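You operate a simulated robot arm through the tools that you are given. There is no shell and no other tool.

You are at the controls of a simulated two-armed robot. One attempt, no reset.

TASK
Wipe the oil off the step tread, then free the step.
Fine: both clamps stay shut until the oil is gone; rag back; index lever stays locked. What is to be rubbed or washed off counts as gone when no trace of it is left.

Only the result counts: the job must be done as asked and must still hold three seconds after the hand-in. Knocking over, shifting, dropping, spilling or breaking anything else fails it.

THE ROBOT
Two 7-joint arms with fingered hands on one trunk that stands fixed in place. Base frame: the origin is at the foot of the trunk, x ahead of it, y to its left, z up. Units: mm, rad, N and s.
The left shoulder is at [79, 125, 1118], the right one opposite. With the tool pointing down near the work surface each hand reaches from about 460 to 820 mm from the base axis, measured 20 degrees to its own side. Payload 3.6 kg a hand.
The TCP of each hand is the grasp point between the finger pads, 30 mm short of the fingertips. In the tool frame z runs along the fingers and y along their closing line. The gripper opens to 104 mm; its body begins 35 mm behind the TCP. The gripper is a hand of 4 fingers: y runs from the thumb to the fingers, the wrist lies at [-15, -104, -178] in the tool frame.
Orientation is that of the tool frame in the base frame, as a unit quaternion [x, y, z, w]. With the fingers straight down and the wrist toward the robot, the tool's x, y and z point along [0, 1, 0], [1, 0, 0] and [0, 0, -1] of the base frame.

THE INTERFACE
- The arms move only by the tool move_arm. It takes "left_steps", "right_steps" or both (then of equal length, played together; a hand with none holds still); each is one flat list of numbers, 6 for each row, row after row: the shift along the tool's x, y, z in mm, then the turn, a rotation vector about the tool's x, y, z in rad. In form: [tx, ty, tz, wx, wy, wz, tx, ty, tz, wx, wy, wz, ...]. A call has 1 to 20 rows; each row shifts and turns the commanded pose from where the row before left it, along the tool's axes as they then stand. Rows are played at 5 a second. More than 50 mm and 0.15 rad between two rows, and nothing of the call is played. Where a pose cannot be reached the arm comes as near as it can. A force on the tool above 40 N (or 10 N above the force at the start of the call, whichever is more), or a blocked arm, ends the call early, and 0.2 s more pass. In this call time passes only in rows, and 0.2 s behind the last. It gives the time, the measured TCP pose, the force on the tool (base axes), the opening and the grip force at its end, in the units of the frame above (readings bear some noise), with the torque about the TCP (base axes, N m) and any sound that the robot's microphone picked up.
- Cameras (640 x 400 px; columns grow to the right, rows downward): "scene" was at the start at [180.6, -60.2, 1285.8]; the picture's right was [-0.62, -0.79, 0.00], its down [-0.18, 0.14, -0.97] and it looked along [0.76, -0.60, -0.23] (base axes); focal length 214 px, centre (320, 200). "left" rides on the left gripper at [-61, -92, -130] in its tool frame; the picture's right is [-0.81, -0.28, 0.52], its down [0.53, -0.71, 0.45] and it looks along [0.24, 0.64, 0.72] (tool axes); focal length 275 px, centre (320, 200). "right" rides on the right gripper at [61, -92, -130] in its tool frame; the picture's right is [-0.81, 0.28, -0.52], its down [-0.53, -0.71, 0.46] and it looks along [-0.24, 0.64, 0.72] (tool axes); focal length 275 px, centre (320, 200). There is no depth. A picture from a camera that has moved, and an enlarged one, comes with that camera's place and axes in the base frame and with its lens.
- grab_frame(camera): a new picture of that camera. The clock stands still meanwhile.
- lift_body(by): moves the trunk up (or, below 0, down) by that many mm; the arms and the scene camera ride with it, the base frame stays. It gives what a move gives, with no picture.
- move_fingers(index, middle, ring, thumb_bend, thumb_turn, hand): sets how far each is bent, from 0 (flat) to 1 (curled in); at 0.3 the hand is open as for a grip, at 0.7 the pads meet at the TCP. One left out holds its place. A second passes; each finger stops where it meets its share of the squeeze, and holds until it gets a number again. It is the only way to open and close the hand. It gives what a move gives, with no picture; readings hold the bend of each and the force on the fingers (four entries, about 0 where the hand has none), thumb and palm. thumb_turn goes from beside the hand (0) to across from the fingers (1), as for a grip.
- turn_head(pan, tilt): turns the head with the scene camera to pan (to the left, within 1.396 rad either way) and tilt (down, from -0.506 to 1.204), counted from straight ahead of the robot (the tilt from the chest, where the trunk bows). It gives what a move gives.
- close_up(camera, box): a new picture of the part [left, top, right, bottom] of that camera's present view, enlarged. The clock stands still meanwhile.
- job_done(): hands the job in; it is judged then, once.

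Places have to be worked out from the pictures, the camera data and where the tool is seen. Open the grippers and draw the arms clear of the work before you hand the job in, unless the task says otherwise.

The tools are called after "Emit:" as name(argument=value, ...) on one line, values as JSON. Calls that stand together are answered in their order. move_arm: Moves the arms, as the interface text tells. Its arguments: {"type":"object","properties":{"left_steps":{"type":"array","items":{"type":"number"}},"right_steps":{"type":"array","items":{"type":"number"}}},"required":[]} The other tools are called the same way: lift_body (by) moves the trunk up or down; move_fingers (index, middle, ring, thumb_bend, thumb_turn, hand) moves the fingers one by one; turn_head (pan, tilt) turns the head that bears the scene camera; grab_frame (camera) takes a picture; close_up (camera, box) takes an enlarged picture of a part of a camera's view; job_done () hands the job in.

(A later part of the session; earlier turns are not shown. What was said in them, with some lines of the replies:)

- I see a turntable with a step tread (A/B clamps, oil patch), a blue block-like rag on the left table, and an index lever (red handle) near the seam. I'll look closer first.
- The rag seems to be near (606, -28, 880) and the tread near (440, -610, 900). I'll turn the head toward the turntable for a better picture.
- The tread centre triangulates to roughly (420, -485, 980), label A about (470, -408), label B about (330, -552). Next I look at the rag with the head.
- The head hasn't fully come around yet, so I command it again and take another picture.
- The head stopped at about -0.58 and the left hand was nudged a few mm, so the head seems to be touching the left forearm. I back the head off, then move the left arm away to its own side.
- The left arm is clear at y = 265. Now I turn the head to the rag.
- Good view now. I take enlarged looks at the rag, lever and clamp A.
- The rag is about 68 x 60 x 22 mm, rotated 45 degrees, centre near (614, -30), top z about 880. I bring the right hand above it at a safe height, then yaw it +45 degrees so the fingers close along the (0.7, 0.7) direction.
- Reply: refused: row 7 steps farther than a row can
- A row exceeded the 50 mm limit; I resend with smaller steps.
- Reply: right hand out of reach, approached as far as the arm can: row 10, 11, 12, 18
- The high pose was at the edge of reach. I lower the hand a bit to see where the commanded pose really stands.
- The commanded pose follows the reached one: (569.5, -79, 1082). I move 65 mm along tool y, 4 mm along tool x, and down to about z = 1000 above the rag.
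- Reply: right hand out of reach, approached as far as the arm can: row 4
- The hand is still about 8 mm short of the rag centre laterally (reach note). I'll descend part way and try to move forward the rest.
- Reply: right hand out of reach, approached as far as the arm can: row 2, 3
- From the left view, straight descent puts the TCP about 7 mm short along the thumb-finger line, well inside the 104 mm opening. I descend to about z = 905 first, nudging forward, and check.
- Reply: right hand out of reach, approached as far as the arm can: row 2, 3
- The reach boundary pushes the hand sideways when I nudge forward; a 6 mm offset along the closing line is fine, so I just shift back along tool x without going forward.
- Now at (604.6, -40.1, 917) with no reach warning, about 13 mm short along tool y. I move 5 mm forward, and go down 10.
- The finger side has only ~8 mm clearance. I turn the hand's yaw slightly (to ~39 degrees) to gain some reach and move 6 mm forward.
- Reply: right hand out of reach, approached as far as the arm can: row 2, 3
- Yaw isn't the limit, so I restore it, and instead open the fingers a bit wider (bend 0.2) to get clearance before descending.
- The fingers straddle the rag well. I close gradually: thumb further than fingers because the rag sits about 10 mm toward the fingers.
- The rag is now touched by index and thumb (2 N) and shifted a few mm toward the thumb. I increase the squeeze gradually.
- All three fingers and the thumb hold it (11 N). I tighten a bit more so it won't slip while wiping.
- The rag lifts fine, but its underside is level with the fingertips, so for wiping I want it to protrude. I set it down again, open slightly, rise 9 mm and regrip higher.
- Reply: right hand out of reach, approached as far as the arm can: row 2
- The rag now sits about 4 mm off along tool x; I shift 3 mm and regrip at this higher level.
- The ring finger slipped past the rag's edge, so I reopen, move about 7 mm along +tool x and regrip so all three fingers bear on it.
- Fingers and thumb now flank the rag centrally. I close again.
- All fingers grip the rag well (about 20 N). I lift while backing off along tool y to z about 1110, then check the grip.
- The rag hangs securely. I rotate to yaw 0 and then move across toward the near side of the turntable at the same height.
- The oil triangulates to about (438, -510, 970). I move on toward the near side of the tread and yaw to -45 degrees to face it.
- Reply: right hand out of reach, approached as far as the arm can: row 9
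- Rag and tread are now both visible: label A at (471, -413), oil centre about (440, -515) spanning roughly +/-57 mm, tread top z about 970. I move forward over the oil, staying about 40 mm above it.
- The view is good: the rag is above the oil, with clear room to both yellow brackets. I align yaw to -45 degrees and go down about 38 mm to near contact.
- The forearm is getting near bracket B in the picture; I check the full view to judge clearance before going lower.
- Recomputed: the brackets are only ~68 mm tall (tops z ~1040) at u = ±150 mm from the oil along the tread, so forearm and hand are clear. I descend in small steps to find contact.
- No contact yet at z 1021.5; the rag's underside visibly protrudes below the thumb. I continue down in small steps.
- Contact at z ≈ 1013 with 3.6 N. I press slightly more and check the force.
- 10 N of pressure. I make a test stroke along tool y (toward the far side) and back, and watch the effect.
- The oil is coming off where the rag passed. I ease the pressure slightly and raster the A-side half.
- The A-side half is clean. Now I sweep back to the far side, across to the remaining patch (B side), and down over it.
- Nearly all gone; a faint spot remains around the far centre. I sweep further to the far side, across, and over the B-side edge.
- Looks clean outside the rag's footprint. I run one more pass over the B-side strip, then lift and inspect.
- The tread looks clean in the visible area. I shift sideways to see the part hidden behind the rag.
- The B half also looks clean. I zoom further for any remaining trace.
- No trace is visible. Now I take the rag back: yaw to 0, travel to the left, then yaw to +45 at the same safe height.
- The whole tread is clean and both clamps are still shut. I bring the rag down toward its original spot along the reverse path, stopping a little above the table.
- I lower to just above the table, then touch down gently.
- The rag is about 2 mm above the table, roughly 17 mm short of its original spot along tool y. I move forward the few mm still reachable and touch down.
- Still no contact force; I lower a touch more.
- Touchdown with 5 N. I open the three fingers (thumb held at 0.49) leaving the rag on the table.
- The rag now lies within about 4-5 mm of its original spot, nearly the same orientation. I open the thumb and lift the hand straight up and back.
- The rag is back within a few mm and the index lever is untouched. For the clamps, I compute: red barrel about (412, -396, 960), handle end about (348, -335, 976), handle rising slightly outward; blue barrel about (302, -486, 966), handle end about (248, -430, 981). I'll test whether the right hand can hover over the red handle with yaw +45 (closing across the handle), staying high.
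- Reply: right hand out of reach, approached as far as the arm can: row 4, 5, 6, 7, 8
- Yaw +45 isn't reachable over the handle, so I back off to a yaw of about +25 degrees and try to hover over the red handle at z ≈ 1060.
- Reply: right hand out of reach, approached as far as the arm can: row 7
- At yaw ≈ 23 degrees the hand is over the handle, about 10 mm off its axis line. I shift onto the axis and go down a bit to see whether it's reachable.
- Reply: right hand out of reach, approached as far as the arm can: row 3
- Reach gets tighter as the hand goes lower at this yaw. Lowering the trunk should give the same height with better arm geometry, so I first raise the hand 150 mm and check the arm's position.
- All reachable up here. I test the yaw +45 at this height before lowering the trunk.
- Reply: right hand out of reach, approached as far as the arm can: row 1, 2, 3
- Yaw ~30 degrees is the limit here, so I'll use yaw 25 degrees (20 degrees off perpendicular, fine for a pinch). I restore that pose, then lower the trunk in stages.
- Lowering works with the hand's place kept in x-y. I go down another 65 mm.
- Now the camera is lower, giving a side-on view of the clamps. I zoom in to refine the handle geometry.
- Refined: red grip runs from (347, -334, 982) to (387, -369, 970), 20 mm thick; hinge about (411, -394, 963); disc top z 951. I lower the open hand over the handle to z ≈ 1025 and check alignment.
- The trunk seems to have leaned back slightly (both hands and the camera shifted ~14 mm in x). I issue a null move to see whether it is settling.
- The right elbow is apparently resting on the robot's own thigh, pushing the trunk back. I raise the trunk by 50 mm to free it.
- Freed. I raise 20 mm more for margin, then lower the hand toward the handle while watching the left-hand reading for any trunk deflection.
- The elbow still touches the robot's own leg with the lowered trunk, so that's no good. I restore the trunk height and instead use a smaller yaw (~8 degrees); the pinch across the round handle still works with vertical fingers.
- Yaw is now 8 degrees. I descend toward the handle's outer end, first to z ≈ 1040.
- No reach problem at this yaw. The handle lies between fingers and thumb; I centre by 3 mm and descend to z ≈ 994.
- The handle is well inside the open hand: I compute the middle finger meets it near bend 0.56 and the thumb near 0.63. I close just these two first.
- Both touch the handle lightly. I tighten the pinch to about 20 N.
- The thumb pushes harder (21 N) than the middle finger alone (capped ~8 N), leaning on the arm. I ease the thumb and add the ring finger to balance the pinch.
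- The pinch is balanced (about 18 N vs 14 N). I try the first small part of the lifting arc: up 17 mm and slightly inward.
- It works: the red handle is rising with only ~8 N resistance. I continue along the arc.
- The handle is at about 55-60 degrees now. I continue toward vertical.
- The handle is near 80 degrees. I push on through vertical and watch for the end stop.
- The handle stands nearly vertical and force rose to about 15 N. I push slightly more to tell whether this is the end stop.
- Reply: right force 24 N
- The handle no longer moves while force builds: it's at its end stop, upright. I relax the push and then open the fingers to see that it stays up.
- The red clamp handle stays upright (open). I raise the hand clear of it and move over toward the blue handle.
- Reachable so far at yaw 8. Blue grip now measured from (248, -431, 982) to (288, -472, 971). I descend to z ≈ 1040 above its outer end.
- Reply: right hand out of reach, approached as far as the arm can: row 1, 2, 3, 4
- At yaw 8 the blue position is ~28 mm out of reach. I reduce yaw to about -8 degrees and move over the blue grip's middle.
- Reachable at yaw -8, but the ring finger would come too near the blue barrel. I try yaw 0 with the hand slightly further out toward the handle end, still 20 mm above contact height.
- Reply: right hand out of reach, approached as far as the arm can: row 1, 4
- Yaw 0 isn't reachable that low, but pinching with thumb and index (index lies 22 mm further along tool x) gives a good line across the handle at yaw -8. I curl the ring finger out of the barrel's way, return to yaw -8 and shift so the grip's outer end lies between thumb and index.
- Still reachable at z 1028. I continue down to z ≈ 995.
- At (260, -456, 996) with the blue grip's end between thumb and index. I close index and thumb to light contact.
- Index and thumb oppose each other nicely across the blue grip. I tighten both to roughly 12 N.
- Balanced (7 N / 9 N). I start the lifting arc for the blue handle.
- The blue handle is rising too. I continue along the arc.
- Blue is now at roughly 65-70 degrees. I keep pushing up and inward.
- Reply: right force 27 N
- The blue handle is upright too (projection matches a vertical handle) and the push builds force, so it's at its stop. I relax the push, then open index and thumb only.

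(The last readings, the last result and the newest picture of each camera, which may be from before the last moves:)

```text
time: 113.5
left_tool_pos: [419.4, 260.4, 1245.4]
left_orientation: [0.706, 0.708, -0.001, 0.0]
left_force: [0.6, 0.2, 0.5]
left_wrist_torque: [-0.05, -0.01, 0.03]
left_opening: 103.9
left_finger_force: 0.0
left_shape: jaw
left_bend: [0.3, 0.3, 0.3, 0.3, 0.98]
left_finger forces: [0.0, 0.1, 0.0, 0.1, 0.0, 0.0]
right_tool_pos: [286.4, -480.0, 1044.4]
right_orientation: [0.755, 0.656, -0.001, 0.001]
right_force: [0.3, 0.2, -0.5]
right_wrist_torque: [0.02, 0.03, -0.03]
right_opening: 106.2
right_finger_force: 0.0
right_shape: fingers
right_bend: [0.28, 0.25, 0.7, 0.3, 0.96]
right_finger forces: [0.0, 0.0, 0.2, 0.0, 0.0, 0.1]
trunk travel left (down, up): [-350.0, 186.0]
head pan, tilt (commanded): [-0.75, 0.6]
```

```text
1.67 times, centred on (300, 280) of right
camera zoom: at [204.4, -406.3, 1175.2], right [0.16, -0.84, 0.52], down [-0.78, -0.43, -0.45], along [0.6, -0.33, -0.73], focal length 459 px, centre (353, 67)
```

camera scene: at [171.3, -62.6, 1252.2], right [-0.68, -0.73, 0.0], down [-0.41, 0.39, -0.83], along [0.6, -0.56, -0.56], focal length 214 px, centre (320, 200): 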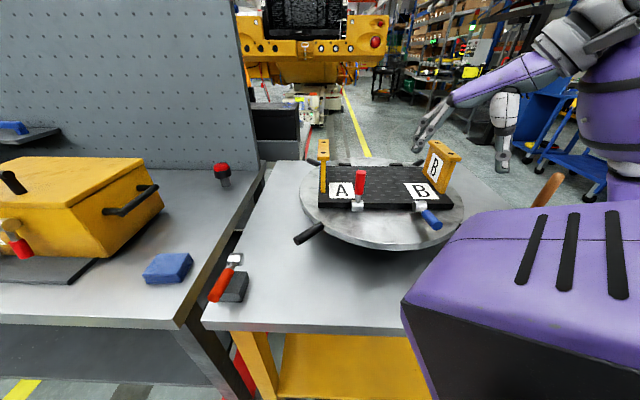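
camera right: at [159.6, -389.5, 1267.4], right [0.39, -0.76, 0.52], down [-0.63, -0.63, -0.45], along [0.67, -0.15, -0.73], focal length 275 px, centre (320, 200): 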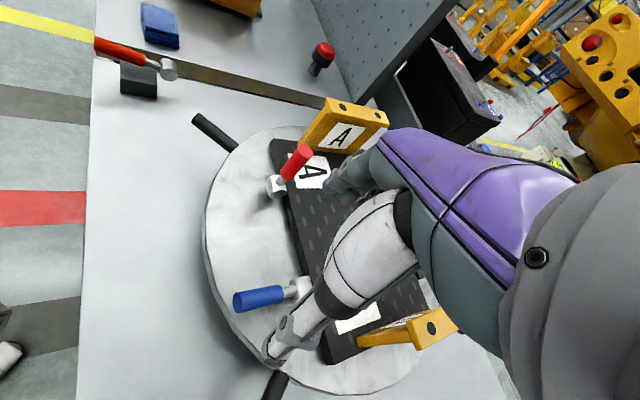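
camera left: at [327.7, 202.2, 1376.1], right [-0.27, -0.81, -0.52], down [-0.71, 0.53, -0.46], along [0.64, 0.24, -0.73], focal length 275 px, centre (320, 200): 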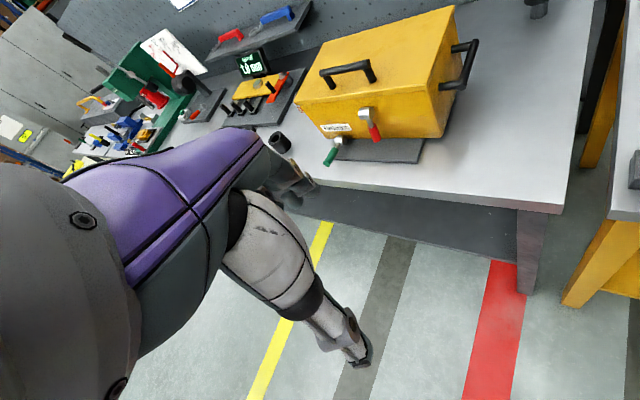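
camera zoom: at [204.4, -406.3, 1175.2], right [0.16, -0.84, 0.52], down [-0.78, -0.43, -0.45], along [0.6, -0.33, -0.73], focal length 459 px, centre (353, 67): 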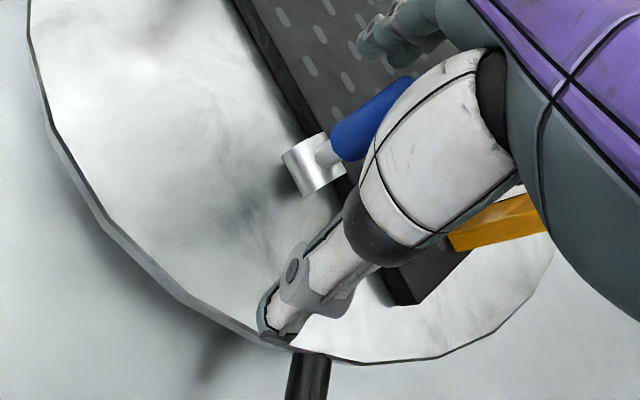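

The blue handle stays upright. I lift the hand straight up, clear of the handle.

Emit:
move_arm(right_steps=[0, 0, -15, 0, 0, 0, 0, 0, -25, 0, 0, 0, 0, 0, -30, 0, 0, 0, 0, 0, -30, 0, 0, 0, 0, -30, -10, 0, 0, 0])

Emit:
move_fingers(hand="right", index=0.3, middle=0.3, ring=0.3, thumb_bend=0.3)

Emit:
close_up(camera="scene", box=[300, 110, 480, 250])

Emit:
close_up(camera="right", box=[160, 120, 440, 360])

```text
time: 114.7
left_tool_pos: [417.5, 261.5, 1245.5]
left_orientation: [0.706, 0.709, 0.0, 0.001]
left_force: [-0.6, -0.3, 0.9]
left_wrist_torque: [0.01, -0.03, 0.0]
left_opening: 103.5
left_finger_force: 0.1
left_shape: jaw
left_bend: [0.3, 0.3, 0.3, 0.3, 0.98]
left_finger forces: [0.1, 0.0, 0.0, 0.1, 0.0, 0.1]
right_tool_pos: [256.6, -477.6, 1153.5]
right_orientation: [0.756, 0.655, 0.0, -0.001]
right_force: [-0.3, 0.7, 0.1]
right_wrist_torque: [0.03, -0.01, -0.01]
right_opening: 106.1
right_finger_force: 0.0
right_shape: fingers
right_bend: [0.28, 0.25, 0.7, 0.3, 0.96]
right_finger forces: [0.1, 0.0, 0.0, 0.0, 0.1, 0.0]
trunk travel left (down, up): [-350.0, 186.0]
head pan, tilt (commanded): [-0.75, 0.6]
```

```text
time: 115.7
left_tool_pos: [417.2, 261.2, 1245.2]
left_orientation: [0.707, 0.708, -0.001, -0.001]
left_force: [-0.2, 0.5, -0.1]
left_wrist_torque: [-0.01, 0.03, 0.05]
left_opening: 103.7
left_finger_force: 0.0
left_shape: jaw
left_bend: [0.3, 0.3, 0.3, 0.3, 0.98]
left_finger forces: [0.0, 0.0, 0.0, 0.0, 0.0, 0.0]
right_tool_pos: [257.1, -477.4, 1152.9]
right_orientation: [0.755, 0.656, -0.002, 0.0]
right_force: [-0.1, 0.4, 0.7]
right_wrist_torque: [0.0, 0.01, -0.02]
right_opening: 103.5
right_finger_force: 0.1
right_shape: fingers
right_bend: [0.3, 0.3, 0.3, 0.3, 0.96]
right_finger forces: [0.1, 0.1, 0.0, 0.0, 0.1, 0.0]
trunk travel left (down, up): [-350.0, 186.0]
head pan, tilt (commanded): [-0.75, 0.6]
```

```text
2.86 times, centred on (390, 180) of scene
camera zoom: at [172.0, -62.8, 1252.1], right [-0.68, -0.73, 0.0], down [-0.41, 0.39, -0.83], along [0.6, -0.56, -0.56], focal length 613 px, centre (120, 257)
```

zoom: 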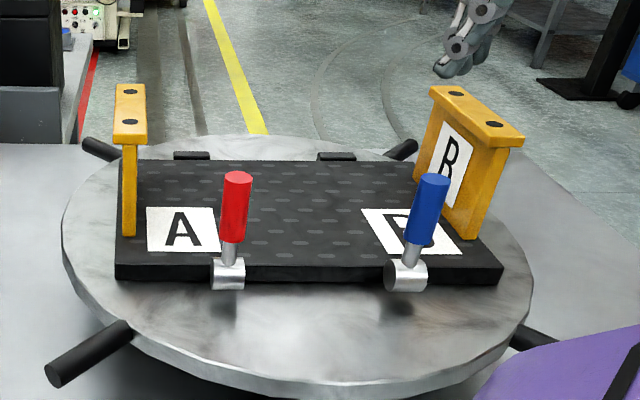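

```text
1.67 times, centred on (300, 240) of right
camera zoom: at [175.7, -403.1, 1284.2], right [0.16, -0.84, 0.52], down [-0.78, -0.43, -0.45], along [0.6, -0.33, -0.73], focal length 459 px, centre (353, 133)
```

zoom: 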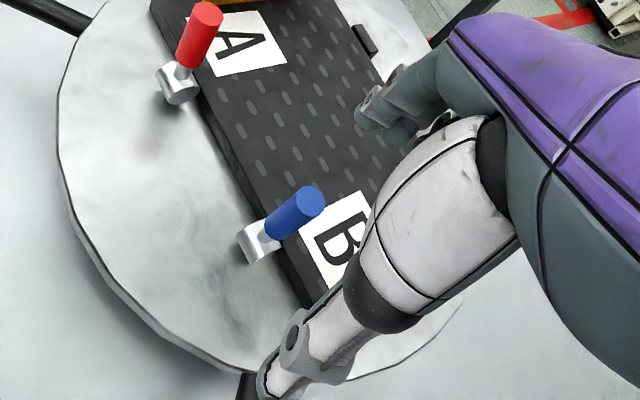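

Both handles stand upright at their stops and the tread is clean. I zoom in on the clamps and the tread for a final check.

Emit:
close_up(camera="scene", box=[335, 145, 445, 220])

Emit:
close_up(camera="scene", box=[334, 158, 390, 196])

Emit:
close_up(camera="scene", box=[376, 158, 432, 196])

```text
5.33 times, centred on (390, 182) of scene
camera zoom: at [172.0, -62.8, 1252.1], right [-0.68, -0.73, 0.0], down [-0.41, 0.39, -0.83], along [0.6, -0.56, -0.56], focal length 1144 px, centre (-53, 293)
```

zoom: 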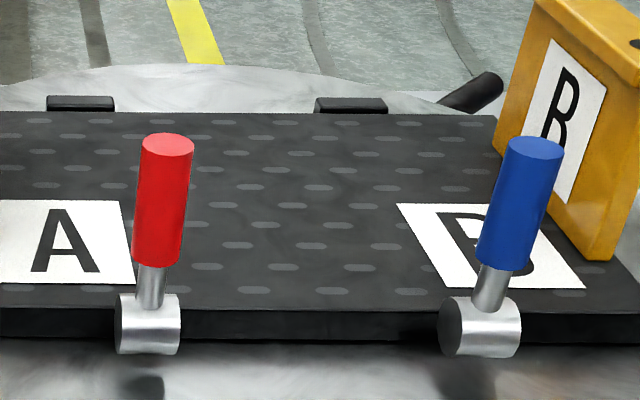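

```text
10.53 times, centred on (362, 177) of scene
camera zoom: at [172.0, -62.8, 1252.1], right [-0.68, -0.73, 0.0], down [-0.41, 0.39, -0.83], along [0.6, -0.56, -0.56], focal length 2258 px, centre (-122, 442)
```

zoom: 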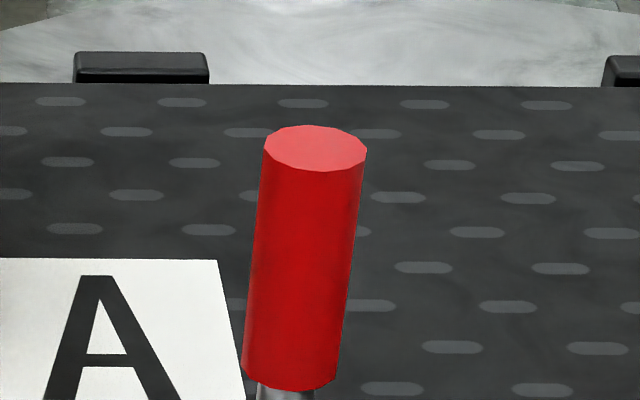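

```text
10.53 times, centred on (404, 177) of scene
camera zoom: at [172.0, -62.8, 1252.1], right [-0.68, -0.73, 0.0], down [-0.41, 0.39, -0.83], along [0.6, -0.56, -0.56], focal length 2258 px, centre (-564, 442)
```

zoom: 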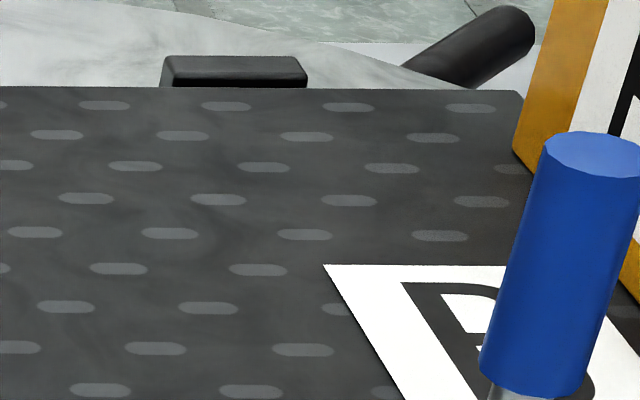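

Both clamps are equally open and no oil trace is left. I draw the right arm up and back to near its starting place.

Emit:
move_arm(right_steps=[0, 0, -30, 0, 0, 0, 0, 0, -30, 0, 0, 0, 0, 0, -30, 0, 0, 0, 0, 0, -28, 0, 0, 0, 30, -10, 0, 0, 0, 0, 35, -12, 0, 0, 0, 0, 35, -12, 0, 0, 0, 0, 35, -12, 0, 0, 0, 0])

Emit:
grab_frame(camera="scene")

Emit:
close_up(camera="scene", box=[140, 150, 480, 320])

```text
time: 117.5
left_tool_pos: [418.2, 261.7, 1243.8]
left_orientation: [0.706, 0.709, -0.001, 0.0]
left_force: [0.7, 0.3, 0.3]
left_wrist_torque: [0.03, -0.01, 0.01]
left_opening: 103.6
left_finger_force: 0.1
left_shape: jaw
left_bend: [0.3, 0.3, 0.3, 0.3, 0.98]
left_finger forces: [0.0, 0.0, 0.0, 0.0, 0.0, 0.0]
right_tool_pos: [245.3, -351.5, 1179.6]
right_orientation: [0.755, 0.656, 0.001, 0.0]
right_force: [0.2, 0.5, 0.0]
right_wrist_torque: [0.02, 0.01, -0.01]
right_opening: 103.3
right_finger_force: 0.1
right_shape: fingers
right_bend: [0.3, 0.3, 0.3, 0.3, 0.96]
right_finger forces: [0.0, 0.0, 0.1, 0.1, 0.1, 0.0]
right hand out of reach, approached as far as the arm can: row 3, 4, 5, 6, 7, 8
trunk travel left (down, up): [-350.0, 186.0]
head pan, tilt (commanded): [-0.75, 0.6]
```

```text
taken
camera scene: at [172.1, -62.5, 1252.1], right [-0.68, -0.73, 0.0], down [-0.41, 0.39, -0.83], along [0.6, -0.56, -0.56], focal length 214 px, centre (320, 200)
```

scene: 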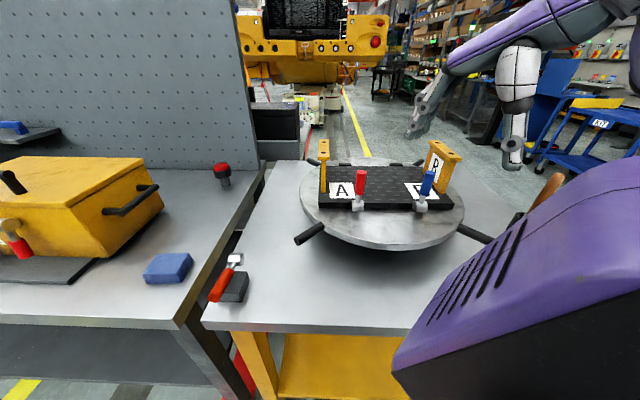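

```text
1.88 times, centred on (310, 235) of scene
camera zoom: at [172.1, -62.5, 1252.1], right [-0.68, -0.73, 0.0], down [-0.41, 0.39, -0.83], along [0.6, -0.56, -0.56], focal length 404 px, centre (339, 134)
```

zoom: 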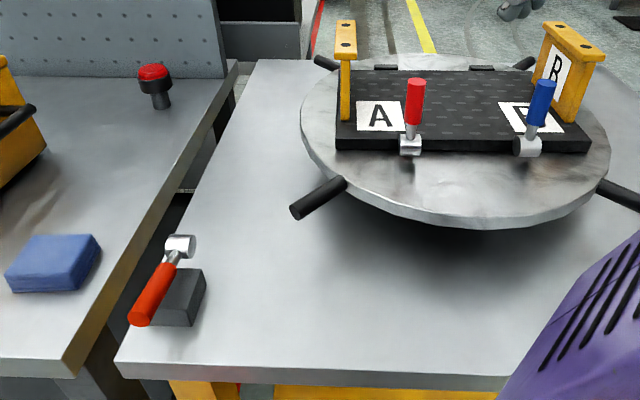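

Rag back, index lever untouched, tread clean, both clamps open and standing, hands open and clear of the work. I hand the job in.

Emit:
job_done()

```text
The job is handed in.
```

The oil is wiped off the tread and the step is freed, and I handed the job in. The hand-in gave no verdict.

- **Oil:** zoomed pictures taken after wiping and again at the end show no trace on the tread.
- **Clamps:** both stayed shut until the oil was gone. I then lifted each handle until it stopped moving under about 20 N. Both handles now stand upright and stayed up after I let go.
- **Rag:** it is back within about 5 mm of its original spot, turned by roughly 3 to 4 degrees.
- **Index lever:** not moved; it looks the same in the last picture as at the start.
- **Contact along the way:** while I had the trunk lowered, the right arm touched something twice and nudged the robot's body by up to about 14 mm. I took it to be the robot's own leg, but it may have been a turntable spoke or the table. I raised the trunk again, and later pictures show nothing shifted.
- **Arms:** both hands are open and clear of the work.
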